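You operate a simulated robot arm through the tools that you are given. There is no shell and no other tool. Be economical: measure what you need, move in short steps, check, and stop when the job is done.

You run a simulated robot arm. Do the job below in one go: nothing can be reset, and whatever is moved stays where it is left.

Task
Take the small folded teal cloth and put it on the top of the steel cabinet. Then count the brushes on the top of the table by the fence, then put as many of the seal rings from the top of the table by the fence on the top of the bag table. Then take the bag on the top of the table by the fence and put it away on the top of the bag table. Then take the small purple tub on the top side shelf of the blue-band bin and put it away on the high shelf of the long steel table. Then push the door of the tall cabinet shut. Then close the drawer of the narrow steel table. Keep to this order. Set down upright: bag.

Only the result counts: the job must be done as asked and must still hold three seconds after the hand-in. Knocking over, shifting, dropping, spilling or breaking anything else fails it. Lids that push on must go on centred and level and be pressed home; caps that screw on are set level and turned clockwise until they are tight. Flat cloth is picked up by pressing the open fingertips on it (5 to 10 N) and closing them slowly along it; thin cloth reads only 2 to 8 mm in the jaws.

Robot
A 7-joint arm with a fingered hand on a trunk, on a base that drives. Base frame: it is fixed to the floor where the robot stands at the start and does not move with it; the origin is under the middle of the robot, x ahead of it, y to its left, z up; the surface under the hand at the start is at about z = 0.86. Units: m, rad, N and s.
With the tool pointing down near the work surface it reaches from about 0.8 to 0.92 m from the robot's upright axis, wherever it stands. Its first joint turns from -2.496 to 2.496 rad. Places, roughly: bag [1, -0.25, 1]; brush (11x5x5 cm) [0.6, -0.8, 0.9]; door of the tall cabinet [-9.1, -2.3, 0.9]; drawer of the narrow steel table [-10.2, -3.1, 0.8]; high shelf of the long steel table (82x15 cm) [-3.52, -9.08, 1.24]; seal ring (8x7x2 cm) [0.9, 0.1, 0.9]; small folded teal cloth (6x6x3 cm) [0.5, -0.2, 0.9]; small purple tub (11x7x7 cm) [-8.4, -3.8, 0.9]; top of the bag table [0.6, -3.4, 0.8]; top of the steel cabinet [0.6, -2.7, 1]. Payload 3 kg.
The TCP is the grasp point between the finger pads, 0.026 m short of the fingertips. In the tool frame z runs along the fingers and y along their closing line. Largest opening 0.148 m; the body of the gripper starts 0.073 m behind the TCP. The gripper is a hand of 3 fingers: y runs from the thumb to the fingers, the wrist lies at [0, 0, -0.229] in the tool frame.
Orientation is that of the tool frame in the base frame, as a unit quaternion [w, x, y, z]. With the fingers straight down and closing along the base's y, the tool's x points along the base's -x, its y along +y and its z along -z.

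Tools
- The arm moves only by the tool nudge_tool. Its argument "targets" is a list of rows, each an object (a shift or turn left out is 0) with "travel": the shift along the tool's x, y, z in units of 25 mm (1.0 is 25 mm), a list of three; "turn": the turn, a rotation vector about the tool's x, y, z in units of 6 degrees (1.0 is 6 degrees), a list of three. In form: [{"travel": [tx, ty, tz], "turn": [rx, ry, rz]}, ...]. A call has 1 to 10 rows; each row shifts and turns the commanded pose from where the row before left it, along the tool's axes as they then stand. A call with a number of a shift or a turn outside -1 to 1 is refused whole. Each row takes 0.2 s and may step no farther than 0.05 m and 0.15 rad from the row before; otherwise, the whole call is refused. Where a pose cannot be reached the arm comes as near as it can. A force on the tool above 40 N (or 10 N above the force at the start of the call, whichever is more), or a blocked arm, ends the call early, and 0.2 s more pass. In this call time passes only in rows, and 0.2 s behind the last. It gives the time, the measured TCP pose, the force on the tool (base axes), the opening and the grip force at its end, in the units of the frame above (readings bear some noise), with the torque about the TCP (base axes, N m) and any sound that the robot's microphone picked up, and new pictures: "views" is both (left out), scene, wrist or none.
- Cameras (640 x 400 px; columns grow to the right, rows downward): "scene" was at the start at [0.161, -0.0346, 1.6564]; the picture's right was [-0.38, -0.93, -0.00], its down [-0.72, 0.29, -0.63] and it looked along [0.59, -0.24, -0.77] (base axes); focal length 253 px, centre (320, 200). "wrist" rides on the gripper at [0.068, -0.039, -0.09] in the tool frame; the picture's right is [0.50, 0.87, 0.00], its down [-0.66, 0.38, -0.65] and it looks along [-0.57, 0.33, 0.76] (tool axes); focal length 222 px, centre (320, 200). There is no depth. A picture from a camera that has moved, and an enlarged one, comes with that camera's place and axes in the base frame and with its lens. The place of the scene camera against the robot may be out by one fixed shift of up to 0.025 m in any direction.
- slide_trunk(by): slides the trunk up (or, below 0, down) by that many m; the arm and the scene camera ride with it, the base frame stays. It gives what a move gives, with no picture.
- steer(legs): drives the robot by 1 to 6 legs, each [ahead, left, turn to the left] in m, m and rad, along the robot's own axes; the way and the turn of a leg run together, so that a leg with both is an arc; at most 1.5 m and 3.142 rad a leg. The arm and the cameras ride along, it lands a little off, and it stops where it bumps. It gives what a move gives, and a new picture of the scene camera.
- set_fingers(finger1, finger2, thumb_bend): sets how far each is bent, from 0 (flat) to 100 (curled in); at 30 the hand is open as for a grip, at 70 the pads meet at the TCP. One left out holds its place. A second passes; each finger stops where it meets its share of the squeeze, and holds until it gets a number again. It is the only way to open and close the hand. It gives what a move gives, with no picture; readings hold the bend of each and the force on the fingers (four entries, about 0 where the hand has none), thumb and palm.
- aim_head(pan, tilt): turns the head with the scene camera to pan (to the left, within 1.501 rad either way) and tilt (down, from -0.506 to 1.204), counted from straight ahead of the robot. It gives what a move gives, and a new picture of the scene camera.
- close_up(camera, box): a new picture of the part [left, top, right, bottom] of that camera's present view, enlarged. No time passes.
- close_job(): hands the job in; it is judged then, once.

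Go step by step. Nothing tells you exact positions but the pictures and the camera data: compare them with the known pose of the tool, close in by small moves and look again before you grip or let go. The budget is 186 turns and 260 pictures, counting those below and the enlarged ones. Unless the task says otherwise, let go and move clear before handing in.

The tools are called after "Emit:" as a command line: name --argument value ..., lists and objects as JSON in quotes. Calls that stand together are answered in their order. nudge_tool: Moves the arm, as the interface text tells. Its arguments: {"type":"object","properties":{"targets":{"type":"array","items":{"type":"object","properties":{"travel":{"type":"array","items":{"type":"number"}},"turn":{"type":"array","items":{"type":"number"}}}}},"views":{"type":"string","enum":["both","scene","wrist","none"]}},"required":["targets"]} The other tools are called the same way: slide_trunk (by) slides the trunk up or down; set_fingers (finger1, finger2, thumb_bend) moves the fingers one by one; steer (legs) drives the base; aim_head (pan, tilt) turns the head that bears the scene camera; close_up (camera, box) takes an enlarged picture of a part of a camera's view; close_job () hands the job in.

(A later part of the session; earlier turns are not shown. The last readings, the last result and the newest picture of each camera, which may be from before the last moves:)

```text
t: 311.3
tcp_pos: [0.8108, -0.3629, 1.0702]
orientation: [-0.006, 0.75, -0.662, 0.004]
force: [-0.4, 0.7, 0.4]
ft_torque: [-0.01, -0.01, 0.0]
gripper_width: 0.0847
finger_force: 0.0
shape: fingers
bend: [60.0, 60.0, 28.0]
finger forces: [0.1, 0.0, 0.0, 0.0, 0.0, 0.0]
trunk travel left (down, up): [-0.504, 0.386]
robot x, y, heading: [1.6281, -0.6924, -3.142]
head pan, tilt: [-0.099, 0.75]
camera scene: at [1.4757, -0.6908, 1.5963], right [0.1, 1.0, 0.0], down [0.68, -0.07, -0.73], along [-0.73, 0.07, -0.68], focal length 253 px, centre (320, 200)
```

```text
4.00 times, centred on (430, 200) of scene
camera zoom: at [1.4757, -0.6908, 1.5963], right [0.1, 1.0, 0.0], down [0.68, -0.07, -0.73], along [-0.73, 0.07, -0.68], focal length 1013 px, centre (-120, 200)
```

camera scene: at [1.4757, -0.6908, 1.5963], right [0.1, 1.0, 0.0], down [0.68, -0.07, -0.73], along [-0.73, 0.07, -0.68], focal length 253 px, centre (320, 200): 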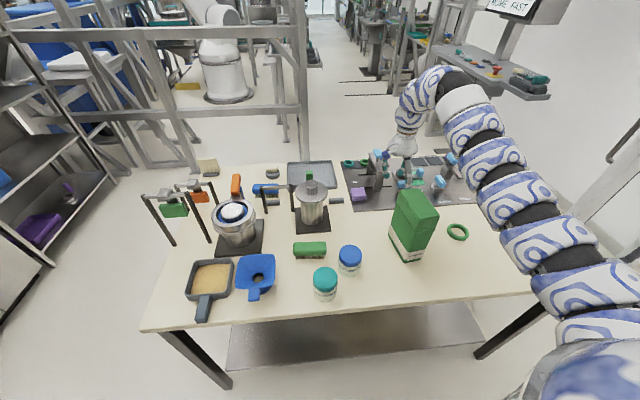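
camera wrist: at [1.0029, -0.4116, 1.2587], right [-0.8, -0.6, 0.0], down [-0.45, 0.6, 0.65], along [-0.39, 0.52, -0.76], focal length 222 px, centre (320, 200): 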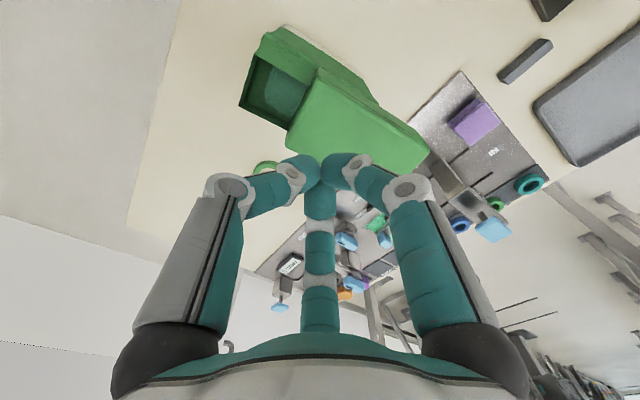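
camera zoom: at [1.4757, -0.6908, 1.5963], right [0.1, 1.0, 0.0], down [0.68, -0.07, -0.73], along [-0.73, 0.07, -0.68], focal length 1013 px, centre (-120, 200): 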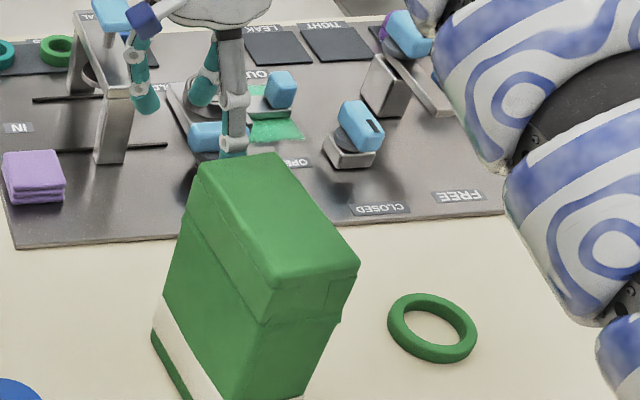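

The cap is back in place on the neck. I retreat, rise, and press it home from above with a fist.

Emit:
steer --legs '[[0.015, 0, 0]]'

Emit:
slide_trunk --by 0.11

Emit:
set_fingers --finger1 70 --finger2 70 --thumb_bend 70

Emit:
steer --legs '[[-0.15, -0.018, 0]]'

Emit:
close_up --camera "wrist" --box '[200, 0, 440, 180]'

Emit:
close_up --camera "scene" --box '[350, 120, 470, 220]'

```text
t: 312.1
tcp_pos: [0.7941, -0.3627, 1.0681]
orientation: [-0.007, 0.75, -0.662, 0.005]
force: [0.8, 0.5, -0.1]
ft_torque: [-0.04, -0.01, -0.01]
gripper_width: 0.0844
finger_force: 0.3
shape: fingers
bend: [60.0, 60.0, 28.0]
finger forces: [0.0, 0.0, 0.1, 0.0, 0.0, 0.1]
trunk travel left (down, up): [-0.504, 0.386]
robot x, y, heading: [1.6138, -0.6908, -3.138]
head pan, tilt: [-0.099, 0.75]
camera scene: at [1.4589, -0.6907, 1.5961], right [0.1, 1.0, 0.0], down [0.68, -0.07, -0.73], along [-0.73, 0.07, -0.68], focal length 253 px, centre (320, 200)
```

scene: 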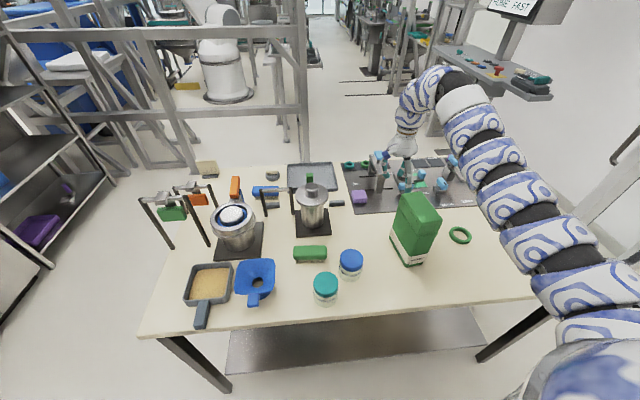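

```text
t: 313.5
tcp_pos: [0.7934, -0.3642, 1.1793]
orientation: [-0.006, 0.75, -0.661, 0.004]
force: [0.1, -0.9, -0.3]
ft_torque: [0.0, 0.01, 0.03]
gripper_width: 0.0846
finger_force: 0.0
shape: fingers
bend: [60.0, 60.0, 28.0]
finger forces: [0.1, 0.0, 0.1, 0.1, 0.0, 0.0]
trunk travel left (down, up): [-0.614, 0.276]
robot x, y, heading: [1.6125, -0.6942, -3.138]
head pan, tilt: [-0.099, 0.75]
```

```text
t: 314.5
tcp_pos: [0.7943, -0.3629, 1.1803]
orientation: [-0.005, 0.751, -0.661, 0.004]
force: [0.4, 0.8, -0.7]
ft_torque: [0.01, -0.01, 0.01]
gripper_width: 0.0004
finger_force: 0.1
shape: fingers
bend: [70.0, 70.0, 70.0]
finger forces: [0.1, 0.1, 0.0, 0.1, 0.1, 0.0]
trunk travel left (down, up): [-0.614, 0.276]
robot x, y, heading: [1.6133, -0.6928, -3.141]
head pan, tilt: [-0.099, 0.75]
```

```text
t: 315.9
tcp_pos: [0.9461, -0.3445, 1.1804]
orientation: [-0.006, 0.75, -0.661, 0.005]
force: [-0.1, 0.1, -0.5]
ft_torque: [-0.01, 0.03, 0.02]
gripper_width: 0.0002
finger_force: 0.1
shape: fingers
bend: [70.0, 70.0, 70.0]
finger forces: [0.0, 0.1, 0.1, 0.0, 0.1, 0.1]
trunk travel left (down, up): [-0.614, 0.276]
robot x, y, heading: [1.7626, -0.6755, -3.141]
head pan, tilt: [-0.099, 0.75]
camera scene: at [1.6125, -0.6725, 1.7063], right [0.1, 1.0, 0.0], down [0.68, -0.07, -0.73], along [-0.73, 0.07, -0.68], focal length 253 px, centre (320, 200)
```

scene: 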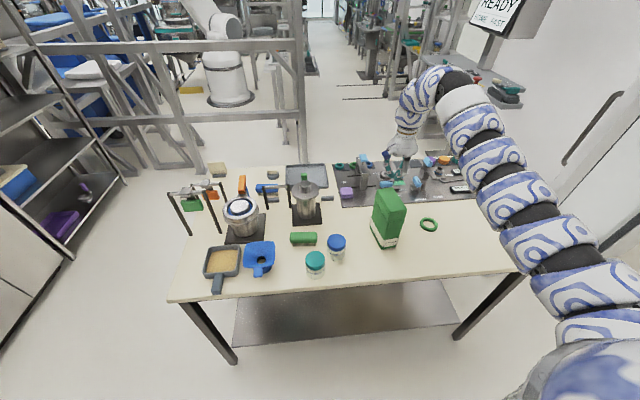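

```text
2.22 times, centred on (320, 90) of wrist
camera zoom: at [0.9914, -0.4077, 1.2703], right [-0.8, -0.6, -0.01], down [-0.47, 0.6, 0.65], along [-0.39, 0.52, -0.76], focal length 494 px, centre (320, 444)
```

zoom: 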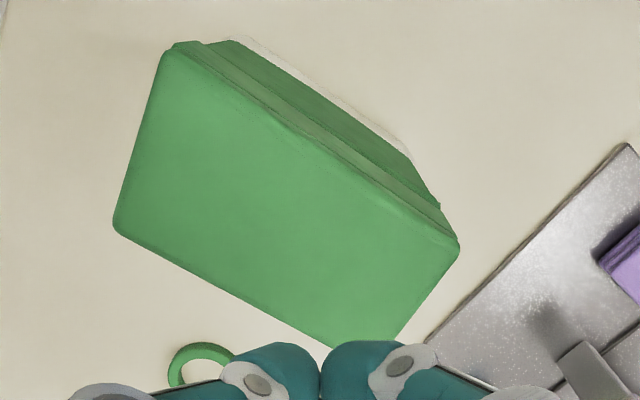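

```text
4.00 times, centred on (410, 170) of scene
camera zoom: at [1.6125, -0.6725, 1.7063], right [0.1, 1.0, 0.0], down [0.68, -0.07, -0.73], along [-0.73, 0.07, -0.68], focal length 1013 px, centre (-40, 320)
```

zoom: 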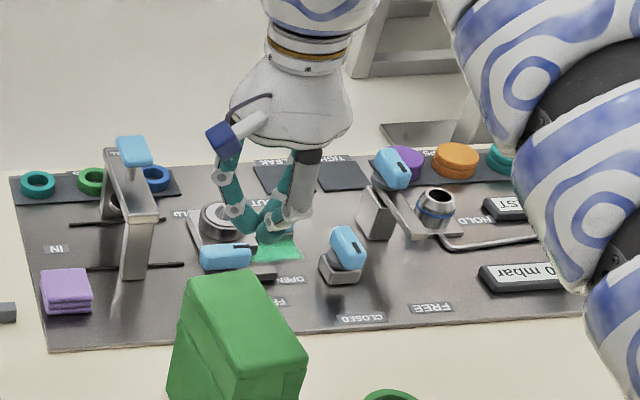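

Cap covers the body. I centre over it and press down.

Emit:
steer --legs '[[-0.018, 0.003, 0]]'

Emit:
slide_trunk --by -0.065

Emit:
slide_trunk --by -0.012

```text
t: 316.7
tcp_pos: [0.9648, -0.3481, 1.1818]
orientation: [-0.007, 0.75, -0.661, 0.003]
force: [0.9, 0.1, 0.6]
ft_torque: [-0.01, 0.03, -0.03]
gripper_width: 0.0
finger_force: 0.0
shape: fingers
bend: [70.0, 70.0, 70.0]
finger forces: [0.0, 0.0, 0.0, 0.0, 0.0, 0.0]
trunk travel left (down, up): [-0.614, 0.276]
robot x, y, heading: [1.7804, -0.6779, -3.142]
head pan, tilt: [-0.099, 0.75]
camera scene: at [1.6312, -0.676, 1.7064], right [0.1, 1.0, 0.0], down [0.68, -0.07, -0.73], along [-0.73, 0.07, -0.68], focal length 253 px, centre (320, 200)
```

scene: 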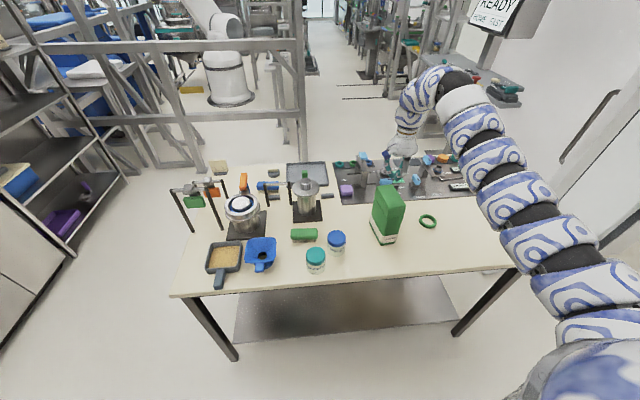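

```text
t: 317.7
tcp_pos: [0.9644, -0.3488, 1.114]
orientation: [-0.006, 0.751, -0.661, 0.004]
force: [0.8, -0.9, 0.0]
ft_torque: [0.02, -0.01, -0.03]
gripper_width: 0.0004
finger_force: 0.0
shape: fingers
bend: [70.0, 70.0, 70.0]
finger forces: [0.0, 0.0, 0.0, 0.0, 0.0, 0.1]
trunk travel left (down, up): [-0.549, 0.341]
robot x, y, heading: [1.7794, -0.6757, -3.143]
head pan, tilt: [-0.099, 0.75]
```

```text
t: 318.3
tcp_pos: [0.9647, -0.3475, 1.1044]
orientation: [-0.005, 0.75, -0.662, 0.004]
force: [0.2, 1.1, 7.5]
ft_torque: [0.03, -0.06, -0.01]
gripper_width: 0.0
finger_force: 5.6
shape: fingers
bend: [70.0, 70.0, 70.0]
finger forces: [2.5, 3.9, 0.1, 0.1, 4.4, 0.1]
trunk travel left (down, up): [-0.537, 0.353]
robot x, y, heading: [1.7799, -0.681, -3.139]
head pan, tilt: [-0.099, 0.75]
heard: snap
```

A snap — the cap is pressed home. Now I regrip the body: hand shifted +3.5 cm so the thumb clears the end, fingers spread wide, going deeper without touching the cap.

Emit:
slide_trunk --by 0.075

Emit:
set_fingers --finger1 12 --finger2 12 --thumb_bend 20

Emit:
steer --legs '[[-0.035, -0.004, 0]]'

Emit:
close_up --camera "wrist" --box '[0, 0, 640, 400]'

Emit:
close_up --camera "scene" --box '[330, 110, 450, 210]'

```text
t: 319.4
tcp_pos: [0.9621, -0.3482, 1.1786]
orientation: [-0.006, 0.75, -0.661, 0.004]
force: [0.3, 0.3, -0.2]
ft_torque: [0.01, -0.01, 0.02]
gripper_width: 0.0
finger_force: 0.1
shape: fingers
bend: [70.0, 70.0, 70.0]
finger forces: [0.0, 0.1, 0.0, 0.1, 0.1, 0.0]
trunk travel left (down, up): [-0.612, 0.278]
robot x, y, heading: [1.7836, -0.6788, -3.141]
head pan, tilt: [-0.099, 0.75]
```

```text
t: 320.4
tcp_pos: [0.9639, -0.3471, 1.1768]
orientation: [-0.006, 0.75, -0.661, 0.004]
force: [0.2, 0.3, 0.4]
ft_torque: [-0.01, 0.0, -0.02]
gripper_width: 0.1544
finger_force: 0.1
shape: fingers
bend: [12.0, 12.0, 20.0]
finger forces: [0.1, 0.1, 0.0, 0.1, 0.1, 0.0]
trunk travel left (down, up): [-0.612, 0.278]
robot x, y, heading: [1.782, -0.6799, -3.141]
head pan, tilt: [-0.099, 0.75]
```

```text
t: 321.3
tcp_pos: [0.9993, -0.3439, 1.1786]
orientation: [-0.006, 0.75, -0.661, 0.004]
force: [0.2, -0.8, 0.8]
ft_torque: [-0.01, -0.03, 0.01]
gripper_width: 0.1543
finger_force: 0.0
shape: fingers
bend: [12.0, 12.0, 20.0]
finger forces: [0.1, 0.1, 0.1, 0.0, 0.0, 0.1]
trunk travel left (down, up): [-0.612, 0.278]
robot x, y, heading: [1.8196, -0.672, -3.14]
head pan, tilt: [-0.099, 0.75]
camera scene: at [1.6662, -0.6714, 1.7044], right [0.1, 1.0, 0.0], down [0.68, -0.07, -0.73], along [-0.73, 0.07, -0.68], focal length 253 px, centre (320, 200)
```

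scene: 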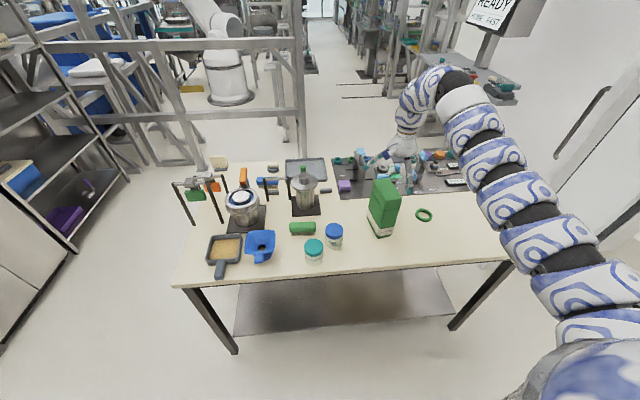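

```text
1.00 times, centred on (320, 200) of wrist (not enlarged: the box is as wide or as high as the picture)
camera zoom: at [1.045, -0.4065, 1.2687], right [-0.8, -0.6, -0.01], down [-0.47, 0.6, 0.65], along [-0.39, 0.52, -0.76], focal length 222 px, centre (320, 200)
```

zoom: 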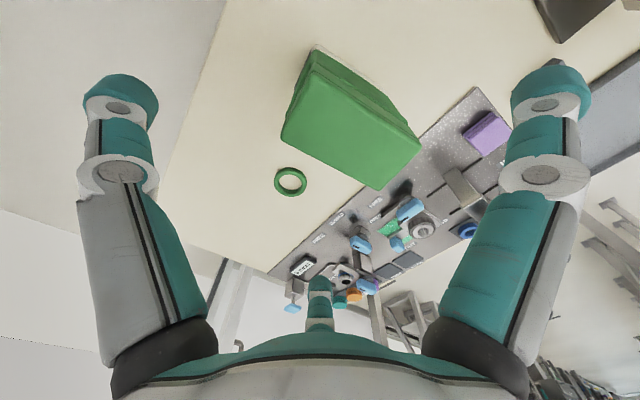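

```text
4.00 times, centred on (390, 160) of scene
camera zoom: at [1.6662, -0.6714, 1.7044], right [0.1, 1.0, 0.0], down [0.68, -0.07, -0.73], along [-0.73, 0.07, -0.68], focal length 1013 px, centre (40, 360)
```

zoom: 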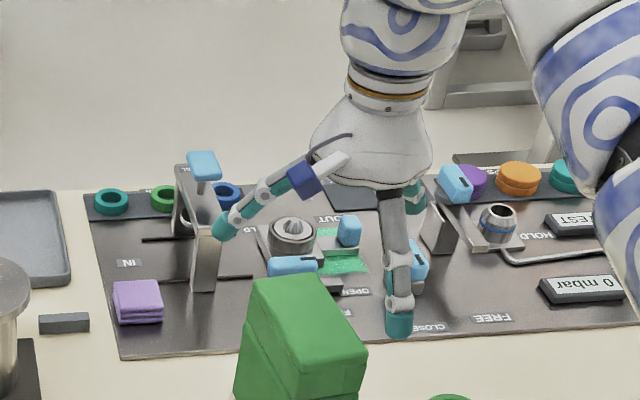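

Well aligned. I lower around the body carefully.

Emit:
slide_trunk --by -0.13

Emit:
slide_trunk --by -0.015

Emit:
close_up --camera "wrist" --box '[0, 0, 640, 400]'

Emit:
close_up --camera "scene" --box '[350, 110, 500, 235]'

```text
t: 322.9
tcp_pos: [0.9991, -0.3451, 1.048]
orientation: [-0.006, 0.75, -0.661, 0.004]
force: [-1.3, 0.6, 0.5]
ft_torque: [0.0, 0.03, 0.01]
gripper_width: 0.1543
finger_force: 0.1
shape: fingers
bend: [12.0, 12.0, 20.0]
finger forces: [0.0, 0.0, 0.0, 0.1, 0.0, 0.0]
trunk travel left (down, up): [-0.482, 0.408]
robot x, y, heading: [1.821, -0.6722, -3.134]
head pan, tilt: [-0.099, 0.75]
```

```text
t: 323.5
tcp_pos: [0.9992, -0.3434, 1.0322]
orientation: [-0.006, 0.75, -0.661, 0.004]
force: [0.6, 0.1, -0.3]
ft_torque: [-0.04, 0.02, 0.02]
gripper_width: 0.1545
finger_force: 0.1
shape: fingers
bend: [12.0, 12.0, 20.0]
finger forces: [0.1, 0.0, 0.0, 0.1, 0.0, 0.0]
trunk travel left (down, up): [-0.467, 0.423]
robot x, y, heading: [1.8173, -0.6735, -3.136]
head pan, tilt: [-0.099, 0.75]
```

```text
1.00 times, centred on (320, 200) of wrist (not enlarged: the box is as wide or as high as the picture)
camera zoom: at [1.0439, -0.4066, 1.1229], right [-0.8, -0.6, -0.01], down [-0.47, 0.6, 0.65], along [-0.38, 0.52, -0.76], focal length 222 px, centre (320, 200)
```

zoom: 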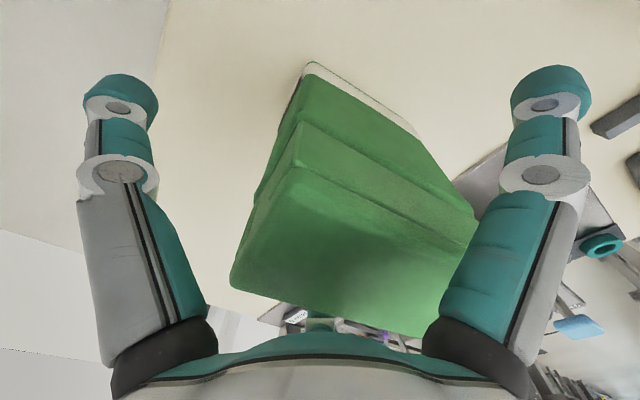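

```text
3.20 times, centred on (425, 172) of scene
camera zoom: at [1.6647, -0.6716, 1.5592], right [0.1, 1.0, 0.0], down [0.68, -0.07, -0.73], along [-0.73, 0.07, -0.68], focal length 810 px, centre (-16, 288)
```

zoom: 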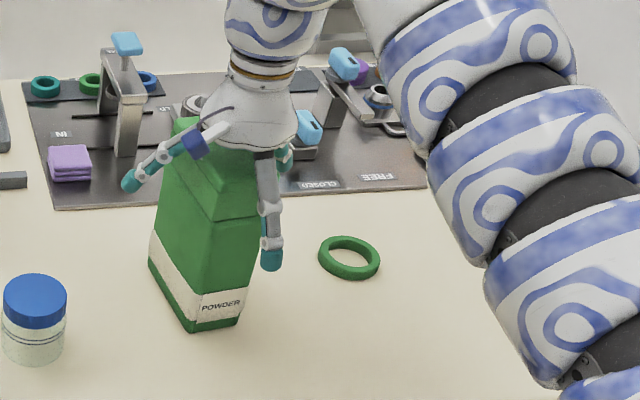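

Good clearance. I go a bit deeper.

Emit:
slide_trunk --by -0.012

Emit:
slide_trunk --by -0.007

Emit:
close_up --camera "wrist" --box '[0, 0, 640, 400]'

```text
t: 324.1
tcp_pos: [0.9989, -0.3438, 1.0222]
orientation: [-0.006, 0.75, -0.662, 0.004]
force: [-0.7, 0.3, -0.1]
ft_torque: [-0.02, 0.0, 0.0]
gripper_width: 0.1544
finger_force: 0.0
shape: fingers
bend: [12.0, 12.0, 20.0]
finger forces: [0.0, 0.0, 0.0, 0.1, 0.0, 0.0]
trunk travel left (down, up): [-0.455, 0.435]
robot x, y, heading: [1.8154, -0.6777, -3.143]
head pan, tilt: [-0.099, 0.75]
```

```text
t: 324.6
tcp_pos: [0.9989, -0.3435, 1.0135]
orientation: [-0.005, 0.75, -0.661, 0.004]
force: [-0.4, 1.2, 3.6]
ft_torque: [0.08, 0.05, -0.01]
gripper_width: 0.1545
finger_force: 1.9
shape: fingers
bend: [12.0, 12.0, 20.0]
finger forces: [0.1, 2.6, 0.0, 0.0, 0.0, 0.0]
trunk travel left (down, up): [-0.448, 0.442]
robot x, y, heading: [1.8176, -0.6713, -3.139]
head pan, tilt: [-0.099, 0.75]
```

```text
1.00 times, centred on (320, 200) of wrist (not enlarged: the box is as wide or as high as the picture)
camera zoom: at [1.0438, -0.4063, 1.104], right [-0.8, -0.6, -0.01], down [-0.47, 0.6, 0.65], along [-0.38, 0.52, -0.76], focal length 222 px, centre (320, 200)
```

zoom: 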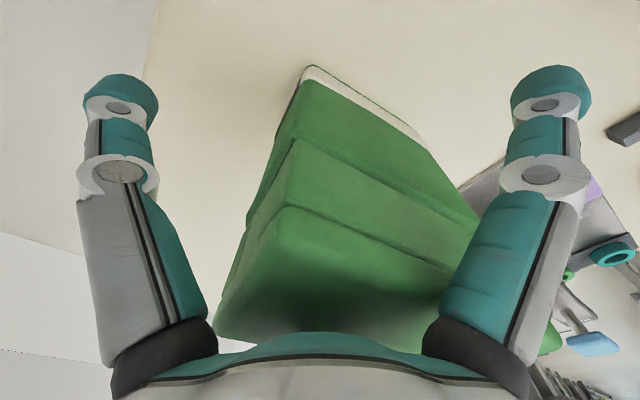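

Finger 2 just touches the cap edge, so I raise 4 mm and close gently there.

Emit:
slide_trunk --by 0.004

Emit:
set_fingers --finger1 56 --finger2 56 --thumb_bend 56

Emit:
close_up --camera "wrist" --box '[0, 0, 640, 400]'

Emit:
close_up --camera "scene" --box '[350, 110, 500, 235]'

```text
t: 325.2
tcp_pos: [0.9983, -0.344, 1.018]
orientation: [-0.006, 0.751, -0.661, 0.004]
force: [0.4, -0.7, -0.4]
ft_torque: [-0.01, -0.02, 0.0]
gripper_width: 0.1541
finger_force: 0.1
shape: fingers
bend: [12.0, 12.0, 20.0]
finger forces: [0.0, 0.1, 0.1, 0.0, 0.0, 0.0]
trunk travel left (down, up): [-0.452, 0.438]
robot x, y, heading: [1.8153, -0.6718, -3.14]
head pan, tilt: [-0.099, 0.75]
```

```text
t: 326.2
tcp_pos: [0.9988, -0.3447, 1.0185]
orientation: [-0.007, 0.75, -0.662, 0.004]
force: [-2.7, 2.0, 7.1]
ft_torque: [0.01, 0.12, 0.02]
gripper_width: 0.0546
finger_force: 32.3
shape: fingers
bend: [49.0, 47.0, 54.0]
finger forces: [30.6, 32.1, 0.0, 0.0, 2.6, 0.0]
trunk travel left (down, up): [-0.452, 0.438]
robot x, y, heading: [1.8178, -0.6754, -3.143]
head pan, tilt: [-0.099, 0.75]
heard: snap
```

```text
1.00 times, centred on (320, 200) of wrist (not enlarged: the box is as wide or as high as the picture)
camera zoom: at [1.044, -0.4064, 1.1083], right [-0.8, -0.6, -0.01], down [-0.47, 0.6, 0.65], along [-0.39, 0.52, -0.76], focal length 222 px, centre (320, 200)
```

zoom: 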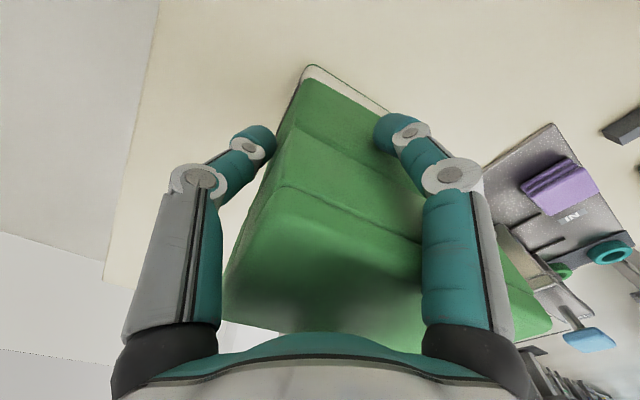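

```text
3.20 times, centred on (425, 172) of scene
camera zoom: at [1.665, -0.6715, 1.5443], right [0.1, 1.0, 0.0], down [0.68, -0.07, -0.73], along [-0.73, 0.07, -0.68], focal length 810 px, centre (-16, 288)
```

zoom: 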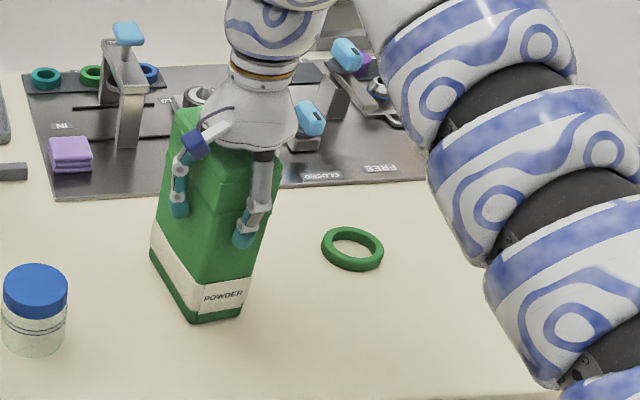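

Another snap, maybe the cap loosening; the tips grip below the crease. I test-lift 2 cm and look.

Emit:
slide_trunk --by 0.02

Emit:
close_up --camera "scene" --box '[350, 110, 500, 235]'

Emit:
close_up --camera "wrist" --box '[0, 0, 640, 400]'

```text
t: 326.9
tcp_pos: [0.9989, -0.3432, 1.0371]
orientation: [-0.006, 0.75, -0.661, 0.004]
force: [2.7, 0.6, -1.1]
ft_torque: [0.04, -0.06, -0.02]
gripper_width: 0.053
finger_force: 29.6
shape: fingers
bend: [49.0, 49.0, 54.0]
finger forces: [27.7, 28.4, 0.0, 0.1, 2.4, 0.0]
trunk travel left (down, up): [-0.472, 0.418]
robot x, y, heading: [1.818, -0.6723, -3.141]
head pan, tilt: [-0.099, 0.75]
```

```text
3.20 times, centred on (425, 172) of scene
camera zoom: at [1.6648, -0.6713, 1.5643], right [0.1, 1.0, 0.0], down [0.68, -0.07, -0.73], along [-0.73, 0.07, -0.68], focal length 810 px, centre (-16, 288)
```

zoom: 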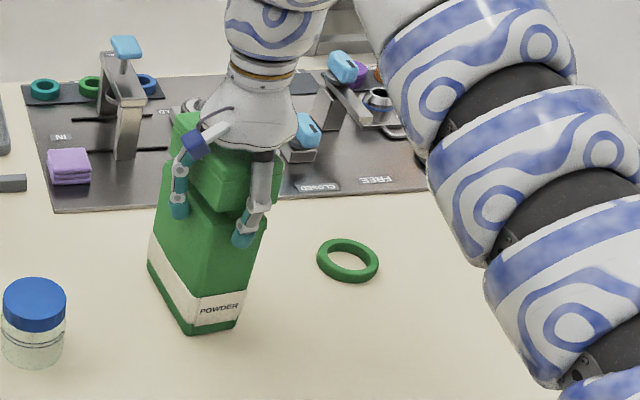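

```text
1.00 times, centred on (320, 200) of wrist (not enlarged: the box is as wide or as high as the picture)
camera zoom: at [1.044, -0.4063, 1.128], right [-0.8, -0.6, -0.01], down [-0.47, 0.6, 0.65], along [-0.38, 0.52, -0.76], focal length 222 px, centre (320, 200)
```

zoom: 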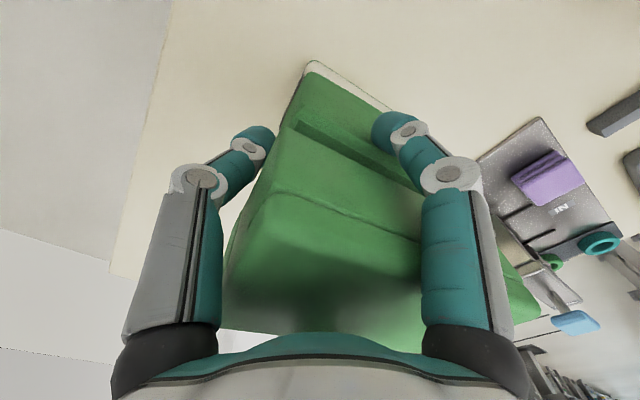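

The hand lifted only the cap. I set it back down, release, and press it home again; then I'll grip the body from the side with the hand horizontal.

Emit:
slide_trunk --by -0.021

Emit:
set_fingers --finger1 12 --finger2 12 --thumb_bend 20

Emit:
slide_trunk --by 0.16

Emit:
close_up --camera "wrist" --box '[220, 20, 440, 200]'

Emit:
close_up --camera "scene" --box '[330, 110, 450, 210]'

```text
t: 327.5
tcp_pos: [0.9986, -0.3433, 1.0186]
orientation: [-0.005, 0.75, -0.661, 0.003]
force: [0.1, 1.6, 13.7]
ft_torque: [-0.01, 0.11, -0.05]
gripper_width: 0.0527
finger_force: 33.5
shape: fingers
bend: [49.0, 48.0, 55.0]
finger forces: [31.6, 33.3, 0.1, 0.0, 2.5, 0.1]
trunk travel left (down, up): [-0.451, 0.439]
robot x, y, heading: [1.817, -0.6724, -3.14]
head pan, tilt: [-0.099, 0.75]
```

```text
t: 328.5
tcp_pos: [0.9983, -0.3435, 1.017]
orientation: [-0.006, 0.75, -0.661, 0.004]
force: [0.0, 0.7, 0.8]
ft_torque: [0.01, 0.02, 0.04]
gripper_width: 0.1544
finger_force: 0.1
shape: fingers
bend: [12.0, 12.0, 20.0]
finger forces: [0.0, 0.1, 0.1, 0.1, 0.1, 0.0]
trunk travel left (down, up): [-0.451, 0.439]
robot x, y, heading: [1.8197, -0.6763, -3.138]
head pan, tilt: [-0.099, 0.75]
```

```text
t: 330.4
tcp_pos: [0.9986, -0.3438, 1.1774]
orientation: [-0.006, 0.75, -0.662, 0.004]
force: [-0.8, 0.5, -0.5]
ft_torque: [-0.01, 0.04, 0.01]
gripper_width: 0.1544
finger_force: 0.1
shape: fingers
bend: [12.0, 12.0, 20.0]
finger forces: [0.1, 0.1, 0.1, 0.1, 0.0, 0.1]
trunk travel left (down, up): [-0.611, 0.279]
robot x, y, heading: [1.8155, -0.6758, -3.141]
head pan, tilt: [-0.099, 0.75]
```

```text
2.22 times, centred on (330, 110) of wrist
camera zoom: at [1.0436, -0.4064, 1.2667], right [-0.8, -0.6, -0.01], down [-0.47, 0.6, 0.65], along [-0.38, 0.52, -0.76], focal length 494 px, centre (298, 400)
```

zoom: 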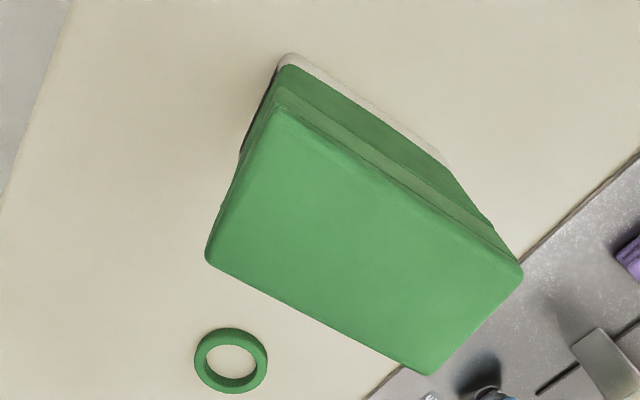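

```text
4.00 times, centred on (390, 160) of scene
camera zoom: at [1.6644, -0.6713, 1.7031], right [0.1, 1.0, 0.0], down [0.68, -0.07, -0.73], along [-0.73, 0.07, -0.68], focal length 1013 px, centre (40, 360)
```

zoom: 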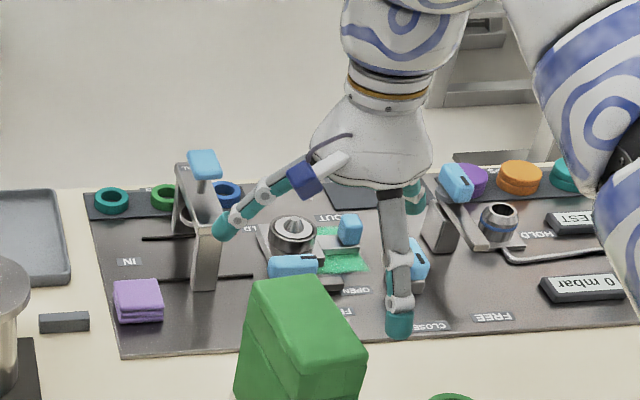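

Cap is back in place. I press it home again with a fist.

Emit:
set_fingers --finger1 70 --finger2 70 --thumb_bend 70

Emit:
steer --legs '[[0.035, 0.003, 0]]'

Emit:
slide_trunk --by -0.062

Emit:
slide_trunk --by -0.013

```text
t: 331.4
tcp_pos: [0.9984, -0.3443, 1.1763]
orientation: [-0.005, 0.75, -0.661, 0.004]
force: [-0.5, 0.5, -0.6]
ft_torque: [0.01, 0.05, 0.03]
gripper_width: 0.0
finger_force: 0.0
shape: fingers
bend: [69.0, 69.0, 70.0]
finger forces: [0.0, 0.0, 0.0, 0.0, 0.0, 0.0]
trunk travel left (down, up): [-0.611, 0.279]
robot x, y, heading: [1.817, -0.6749, -3.141]
head pan, tilt: [-0.099, 0.75]
```

```text
t: 332.2
tcp_pos: [0.9624, -0.3477, 1.1758]
orientation: [-0.007, 0.75, -0.662, 0.005]
force: [-1.2, -0.5, -0.6]
ft_torque: [0.03, 0.0, 0.01]
gripper_width: 0.0001
finger_force: 0.1
shape: fingers
bend: [69.0, 69.0, 70.0]
finger forces: [0.0, 0.1, 0.0, 0.0, 0.1, 0.0]
trunk travel left (down, up): [-0.611, 0.279]
robot x, y, heading: [1.7825, -0.6769, -3.143]
head pan, tilt: [-0.099, 0.75]
camera scene: at [1.6274, -0.6745, 1.703], right [0.1, 1.0, 0.0], down [0.68, -0.07, -0.73], along [-0.73, 0.07, -0.68], focal length 253 px, centre (320, 200)
```

scene: 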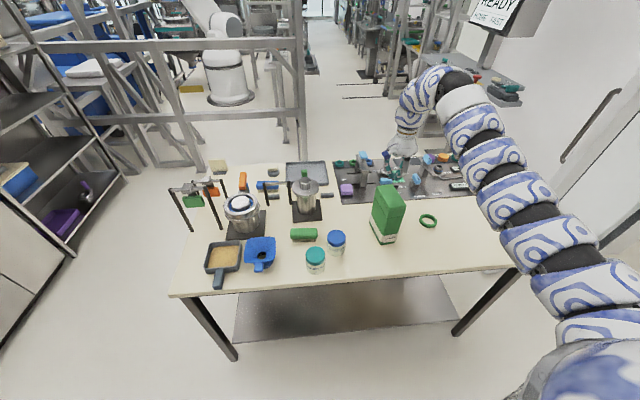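

```text
t: 333.2
tcp_pos: [0.9627, -0.3466, 1.1152]
orientation: [-0.006, 0.75, -0.661, 0.004]
force: [0.3, 0.8, 0.2]
ft_torque: [0.03, 0.0, 0.02]
gripper_width: 0.0
finger_force: 0.0
shape: fingers
bend: [69.0, 69.0, 70.0]
finger forces: [0.1, 0.1, 0.0, 0.0, 0.0, 0.0]
trunk travel left (down, up): [-0.549, 0.341]
robot x, y, heading: [1.7797, -0.6782, -3.139]
head pan, tilt: [-0.099, 0.75]
```

```text
t: 333.9
tcp_pos: [0.9629, -0.3469, 1.1022]
orientation: [-0.006, 0.749, -0.662, 0.004]
force: [-1.0, -0.8, 7.5]
ft_torque: [0.0, 0.05, 0.0]
gripper_width: 0.0002
finger_force: 5.0
shape: fingers
bend: [70.0, 69.0, 70.0]
finger forces: [4.6, 4.4, 0.0, 0.0, 0.1, 0.0]
trunk travel left (down, up): [-0.536, 0.354]
robot x, y, heading: [1.7855, -0.677, -3.14]
head pan, tilt: [-0.099, 0.75]
```

Emit:
slide_trunk --by -0.004

Emit:
close_up --camera "scene" --box '[340, 140, 440, 225]'

```text
t: 334.4
tcp_pos: [0.9656, -0.3471, 1.1011]
orientation: [-0.003, 0.751, -0.66, 0.002]
force: [-5.2, 2.3, 39.8]
ft_torque: [0.03, 0.21, 0.0]
gripper_width: 0.0001
finger_force: 20.8
shape: fingers
bend: [71.0, 71.0, 70.0]
finger forces: [15.7, 16.5, 0.0, 0.0, 9.3, 0.0]
trunk travel left (down, up): [-0.532, 0.358]
robot x, y, heading: [1.7826, -0.676, -3.139]
head pan, tilt: [-0.099, 0.75]
```

```text
4.71 times, centred on (390, 182) of scene
camera zoom: at [1.6323, -0.6758, 1.6251], right [0.1, 1.0, 0.0], down [0.68, -0.07, -0.73], along [-0.73, 0.07, -0.68], focal length 1192 px, centre (-9, 282)
```

zoom: 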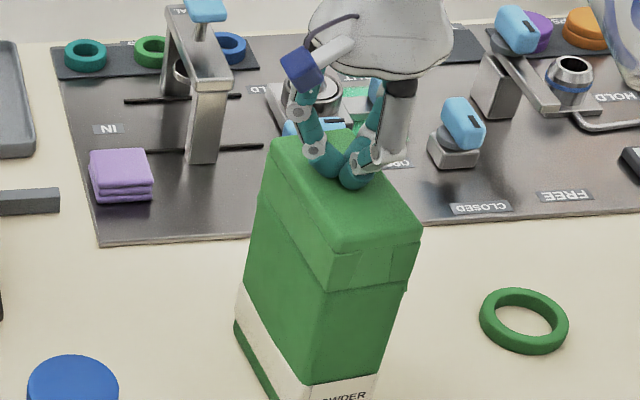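

The cap is solidly home (40 N). I rise, back off, and turn the hand to horizontal, away from the table.

Emit:
slide_trunk --by 0.12

Emit:
steer --legs '[[-0.45, 0, 0]]'

Emit:
nudge_tool --targets '[{"turn": [0, 0, -1]}, {"turn": [0, 0, -1]}, {"turn": [0, 0, -1]}, {"turn": [0, 0, -1]}, {"turn": [0, 0, -1]}, {"turn": [0, 0, -1]}, {"turn": [0, 0, -1]}, {"turn": [0, 0, -1]}, {"turn": [0, 0, -1]}, {"turn": [0, 0, -1]}]' --views "none"

Emit:
nudge_tool --targets '[{"turn": [0, 0, -1]}, {"turn": [0, 0, -1]}, {"turn": [0, 0, -1]}, {"turn": [0, 0, -1]}, {"turn": [0, 0, -0.9]}]' --views "none"

Emit:
nudge_tool --targets '[{"travel": [-0.957, 0, -0.05], "turn": [0, -1, 0]}, {"travel": [-0.957, 0, -0.05], "turn": [0, -1, 0]}, {"travel": [-0.957, 0, -0.05], "turn": [0, -1, 0]}, {"travel": [-0.957, 0, -0.05], "turn": [0, -1, 0]}, {"travel": [-0.957, 0, -0.05], "turn": [0, -1, 0]}, {"travel": [-0.957, 0, -0.05], "turn": [0, -1, 0]}]' --views "scene"

```text
t: 335.9
tcp_pos: [0.9622, -0.3469, 1.216]
orientation: [-0.006, 0.75, -0.662, 0.005]
force: [0.4, -0.4, -0.4]
ft_torque: [0.01, 0.0, 0.0]
gripper_width: 0.0003
finger_force: 0.0
shape: fingers
bend: [70.0, 70.0, 70.0]
finger forces: [0.0, 0.1, 0.0, 0.0, 0.0, 0.0]
trunk travel left (down, up): [-0.652, 0.238]
robot x, y, heading: [1.78, -0.6744, -3.14]
head pan, tilt: [-0.099, 0.75]
```

```text
t: 338.6
tcp_pos: [1.4148, -0.3456, 1.2188]
orientation: [-0.005, 0.749, -0.662, 0.004]
force: [0.6, 0.6, -0.1]
ft_torque: [-0.01, -0.05, 0.01]
gripper_width: 0.0001
finger_force: 0.0
shape: fingers
bend: [70.0, 70.0, 70.0]
finger forces: [0.1, 0.0, 0.0, 0.0, 0.0, 0.0]
trunk travel left (down, up): [-0.652, 0.238]
robot x, y, heading: [2.2283, -0.6756, -3.143]
head pan, tilt: [-0.099, 0.75]
camera scene: at [2.0807, -0.6737, 1.7443], right [0.1, 1.0, 0.0], down [0.68, -0.07, -0.73], along [-0.73, 0.07, -0.68], focal length 253 px, centre (320, 200)
```

scene: 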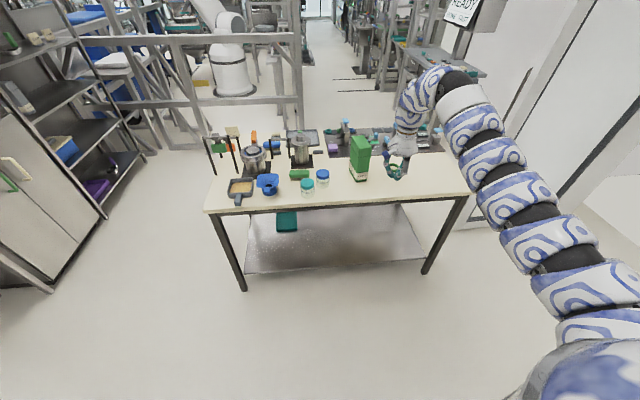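

```text
t: 340.8
tcp_pos: [1.4149, -0.346, 1.2178]
orientation: [-0.003, 0.98, -0.198, 0.007]
force: [-0.7, -0.1, -0.4]
ft_torque: [-0.01, 0.01, -0.05]
gripper_width: 0.0
finger_force: 0.0
shape: fingers
bend: [70.0, 70.0, 70.0]
finger forces: [0.0, 0.1, 0.0, 0.0, 0.0, 0.0]
trunk travel left (down, up): [-0.652, 0.238]
robot x, y, heading: [2.2316, -0.6761, -3.142]
head pan, tilt: [-0.099, 0.75]
```

```text
t: 342.0
tcp_pos: [1.4138, -0.3437, 1.216]
orientation: [-0.002, 0.998, 0.058, 0.006]
force: [0.1, -0.2, -0.7]
ft_torque: [0.01, 0.03, 0.01]
gripper_width: 0.0
finger_force: 0.1
shape: fingers
bend: [70.0, 70.0, 70.0]
finger forces: [0.0, 0.0, 0.0, 0.1, 0.0, 0.0]
trunk travel left (down, up): [-0.652, 0.238]
robot x, y, heading: [2.2332, -0.6752, -3.146]
head pan, tilt: [-0.099, 0.75]
```

```text
t: 343.4
tcp_pos: [1.28, -0.3601, 1.2579]
orientation: [0.016, 0.952, 0.054, -0.302]
force: [-0.9, 0.3, -0.4]
ft_torque: [0.04, 0.02, 0.0]
gripper_width: 0.0
finger_force: 0.0
shape: fingers
bend: [70.0, 70.0, 70.0]
finger forces: [0.0, 0.0, 0.0, 0.0, 0.0, 0.0]
trunk travel left (down, up): [-0.652, 0.238]
robot x, y, heading: [2.2313, -0.6753, 3.142]
head pan, tilt: [-0.099, 0.75]
camera scene: at [2.0798, -0.6738, 1.7442], right [0.1, 1.0, 0.0], down [0.68, -0.07, -0.73], along [-0.73, 0.07, -0.68], focal length 253 px, centre (320, 200)
```

scene: 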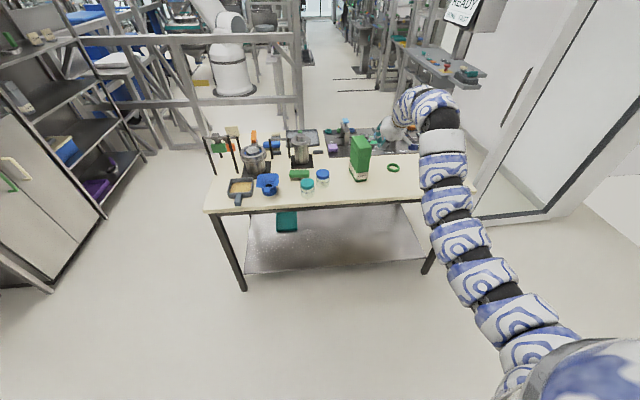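

The pitch works. I continue to horizontal.

Emit:
nudge_tool --targets '[{"travel": [-0.957, 0, -0.05], "turn": [0, -1, 0]}, {"travel": [-0.957, 0, -0.05], "turn": [0, -1, 0]}, {"travel": [-0.957, 0, -0.05], "turn": [0, -1, 0]}, {"travel": [-0.957, 0, -0.05], "turn": [0, -1, 0]}, {"travel": [-0.957, 0, -0.05], "turn": [0, -1, 0]}, {"travel": [-0.957, 0, -0.05], "turn": [0, -1, 0]}, {"travel": [-0.957, 0, -0.05], "turn": [0, -1, 0]}, {"travel": [-0.957, 0, -0.05], "turn": [0, -1, 0]}, {"travel": [-0.957, 0, -0.05], "turn": [0, -1, 0]}]' --views "both"

```text
t: 345.4
tcp_pos: [1.184, -0.3735, 1.4415]
orientation: [0.04, 0.711, 0.042, -0.701]
force: [0.4, -0.3, -0.1]
ft_torque: [0.02, -0.03, 0.02]
gripper_width: 0.0
finger_force: 0.0
shape: fingers
bend: [70.0, 70.0, 70.0]
finger forces: [0.0, 0.0, 0.0, 0.1, 0.0, 0.1]
trunk travel left (down, up): [-0.652, 0.238]
robot x, y, heading: [2.2306, -0.677, 3.143]
head pan, tilt: [-0.099, 0.75]
camera scene: at [2.0798, -0.6737, 1.7442], right [0.1, 0.99, 0.0], down [0.68, -0.07, -0.73], along [-0.73, 0.07, -0.68], focal length 253 px, centre (320, 200)
camera wrist: at [1.2696, -0.3232, 1.3758], right [0.1, -0.86, -0.5], down [0.68, -0.3, 0.66], along [-0.72, -0.41, 0.56], focal length 222 px, centre (320, 200)
```

scene: 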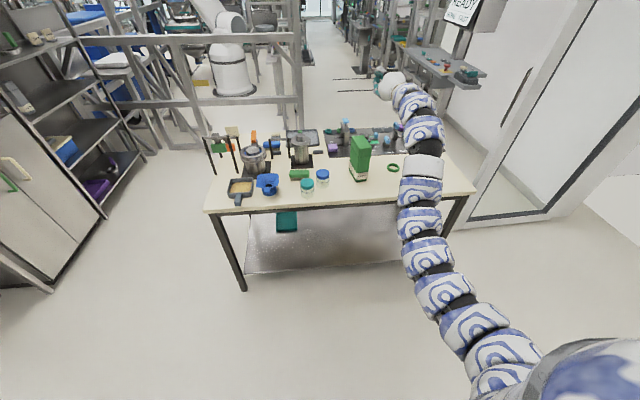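
wrist: 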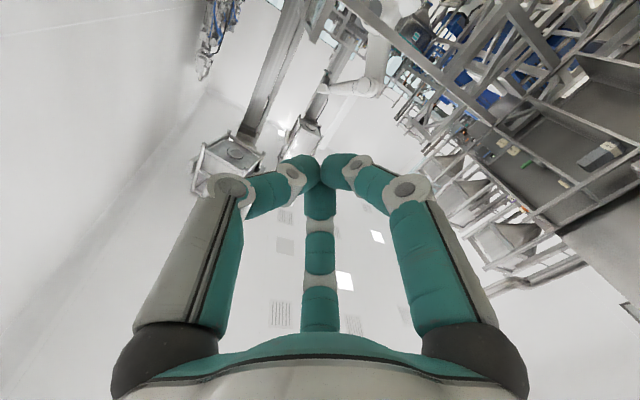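

The hand is now horizontal, pointing along the bag's axis. I lower it beside the table to z≈0.97 and open the fingers.

Emit:
set_fingers --finger1 18 --finger2 18 --thumb_bend 18

Emit:
slide_trunk --by -0.3

Emit:
slide_trunk --by -0.168

Emit:
aim_head --pan 0.0 --tilt 0.5

Emit:
close_up --camera "wrist" --box '[0, 0, 640, 400]'

```text
t: 346.4
tcp_pos: [1.1845, -0.3706, 1.4427]
orientation: [0.039, 0.711, 0.04, -0.701]
force: [-0.3, 0.5, 0.8]
ft_torque: [0.03, -0.02, 0.03]
gripper_width: 0.1504
finger_force: 0.0
shape: fingers
bend: [18.0, 18.0, 18.0]
finger forces: [0.0, 0.1, 0.1, 0.0, 0.1, 0.0]
trunk travel left (down, up): [-0.652, 0.238]
robot x, y, heading: [2.2331, -0.6762, -3.146]
head pan, tilt: [-0.099, 0.75]
```

```text
t: 349.4
tcp_pos: [1.184, -0.3723, 1.1428]
orientation: [0.039, 0.711, 0.041, -0.701]
force: [0.0, 0.6, 0.0]
ft_torque: [0.0, -0.02, 0.02]
gripper_width: 0.1505
finger_force: 0.0
shape: fingers
bend: [18.0, 18.0, 18.0]
finger forces: [0.0, 0.0, 0.0, 0.0, 0.1, 0.0]
trunk travel left (down, up): [-0.352, 0.538]
robot x, y, heading: [2.2307, -0.6788, -3.135]
head pan, tilt: [-0.099, 0.75]
```

```text
t: 351.3
tcp_pos: [1.1839, -0.3719, 0.9749]
orientation: [0.039, 0.711, 0.041, -0.701]
force: [0.8, -0.2, 0.1]
ft_torque: [0.02, -0.02, 0.0]
gripper_width: 0.1504
finger_force: 0.1
shape: fingers
bend: [18.0, 18.0, 18.0]
finger forces: [0.0, 0.0, 0.0, 0.0, 0.0, 0.0]
trunk travel left (down, up): [-0.184, 0.706]
robot x, y, heading: [2.2309, -0.677, -3.14]
head pan, tilt: [-0.099, 0.75]
```

```text
t: 352.1
tcp_pos: [1.1834, -0.3734, 0.9744]
orientation: [0.039, 0.711, 0.04, -0.701]
force: [-0.8, 0.8, 0.1]
ft_torque: [-0.02, 0.02, 0.01]
gripper_width: 0.1502
finger_force: 0.1
shape: fingers
bend: [18.0, 18.0, 18.0]
finger forces: [0.0, 0.1, 0.0, 0.0, 0.0, 0.0]
trunk travel left (down, up): [-0.184, 0.706]
robot x, y, heading: [2.2327, -0.6758, -3.139]
head pan, tilt: [0.0, 0.499]
camera scene: at [2.0714, -0.682, 1.2981], right [0.0, 1.0, 0.0], down [0.48, 0.0, -0.88], along [-0.88, 0.0, -0.48], focal length 253 px, centre (320, 200)
```

scene: 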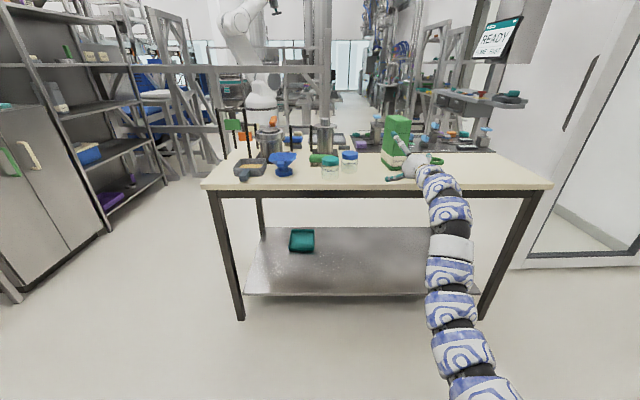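

```text
1.00 times, centred on (320, 200) of wrist (not enlarged: the box is as wide or as high as the picture)
camera zoom: at [1.2697, -0.323, 0.9076], right [0.1, -0.86, -0.5], down [0.68, -0.3, 0.66], along [-0.72, -0.41, 0.55], focal length 222 px, centre (320, 200)
```

zoom: 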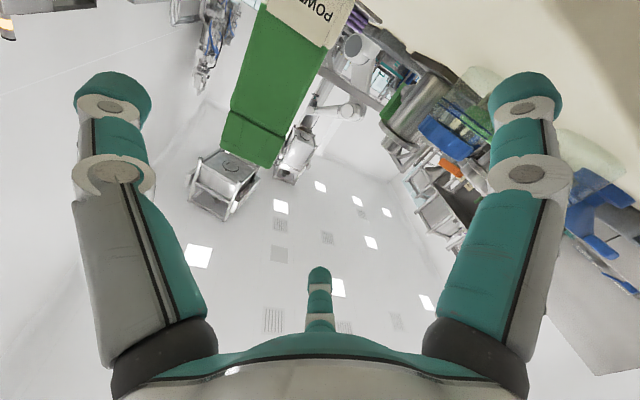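

The hand is in line with the bag. I correct sideways first, then check before sliding in.

Emit:
steer --legs '[[0.06, -0.035, 0]]'

Emit:
close_up --camera "wrist" --box '[0, 0, 640, 400]'

Emit:
close_up --camera "scene" --box '[330, 90, 490, 200]'

```text
t: 353.1
tcp_pos: [1.1244, -0.3379, 0.9739]
orientation: [0.039, 0.711, 0.041, -0.701]
force: [0.5, 0.1, 1.0]
ft_torque: [0.01, 0.01, -0.03]
gripper_width: 0.1502
finger_force: 0.1
shape: fingers
bend: [18.0, 18.0, 18.0]
finger forces: [0.1, 0.1, 0.1, 0.0, 0.0, 0.1]
trunk travel left (down, up): [-0.184, 0.706]
robot x, y, heading: [2.171, -0.6428, -3.14]
head pan, tilt: [0.0, 0.499]
camera scene: at [2.0109, -0.6472, 1.2982], right [0.0, 1.0, 0.0], down [0.48, 0.0, -0.88], along [-0.88, 0.0, -0.48], focal length 253 px, centre (320, 200)
```

scene: 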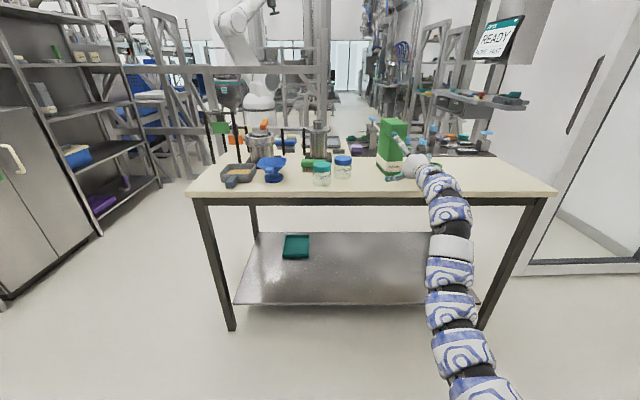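

```text
1.00 times, centred on (320, 200) of wrist (not enlarged: the box is as wide or as high as the picture)
camera zoom: at [1.209, -0.2888, 0.908], right [0.11, -0.86, -0.5], down [0.68, -0.3, 0.66], along [-0.72, -0.41, 0.56], focal length 222 px, centre (320, 200)
```

zoom: 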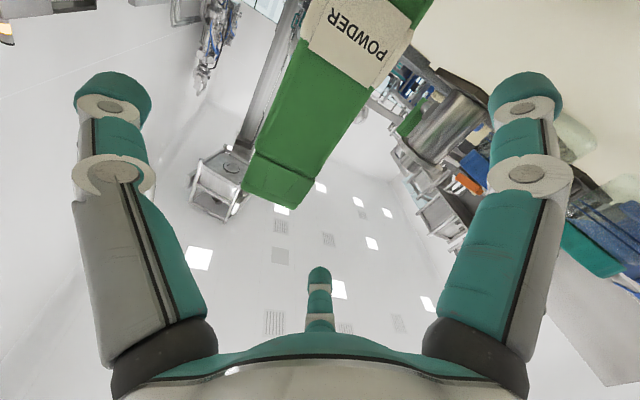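

```text
3.64 times, centred on (410, 145) of scene
camera zoom: at [2.0109, -0.6472, 1.2982], right [0.0, 1.0, 0.0], down [0.48, 0.0, -0.88], along [-0.88, 0.0, -0.48], focal length 921 px, centre (-7, 400)
```

zoom: 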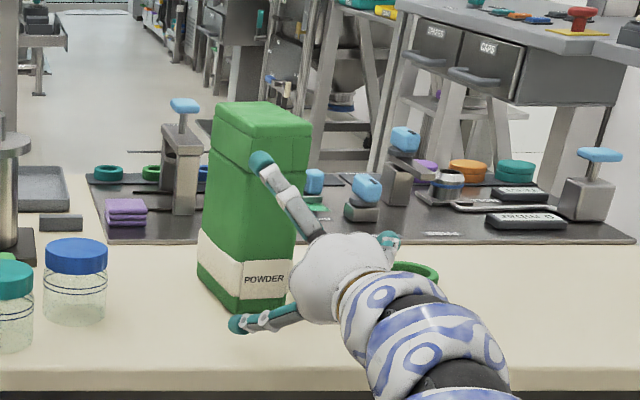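

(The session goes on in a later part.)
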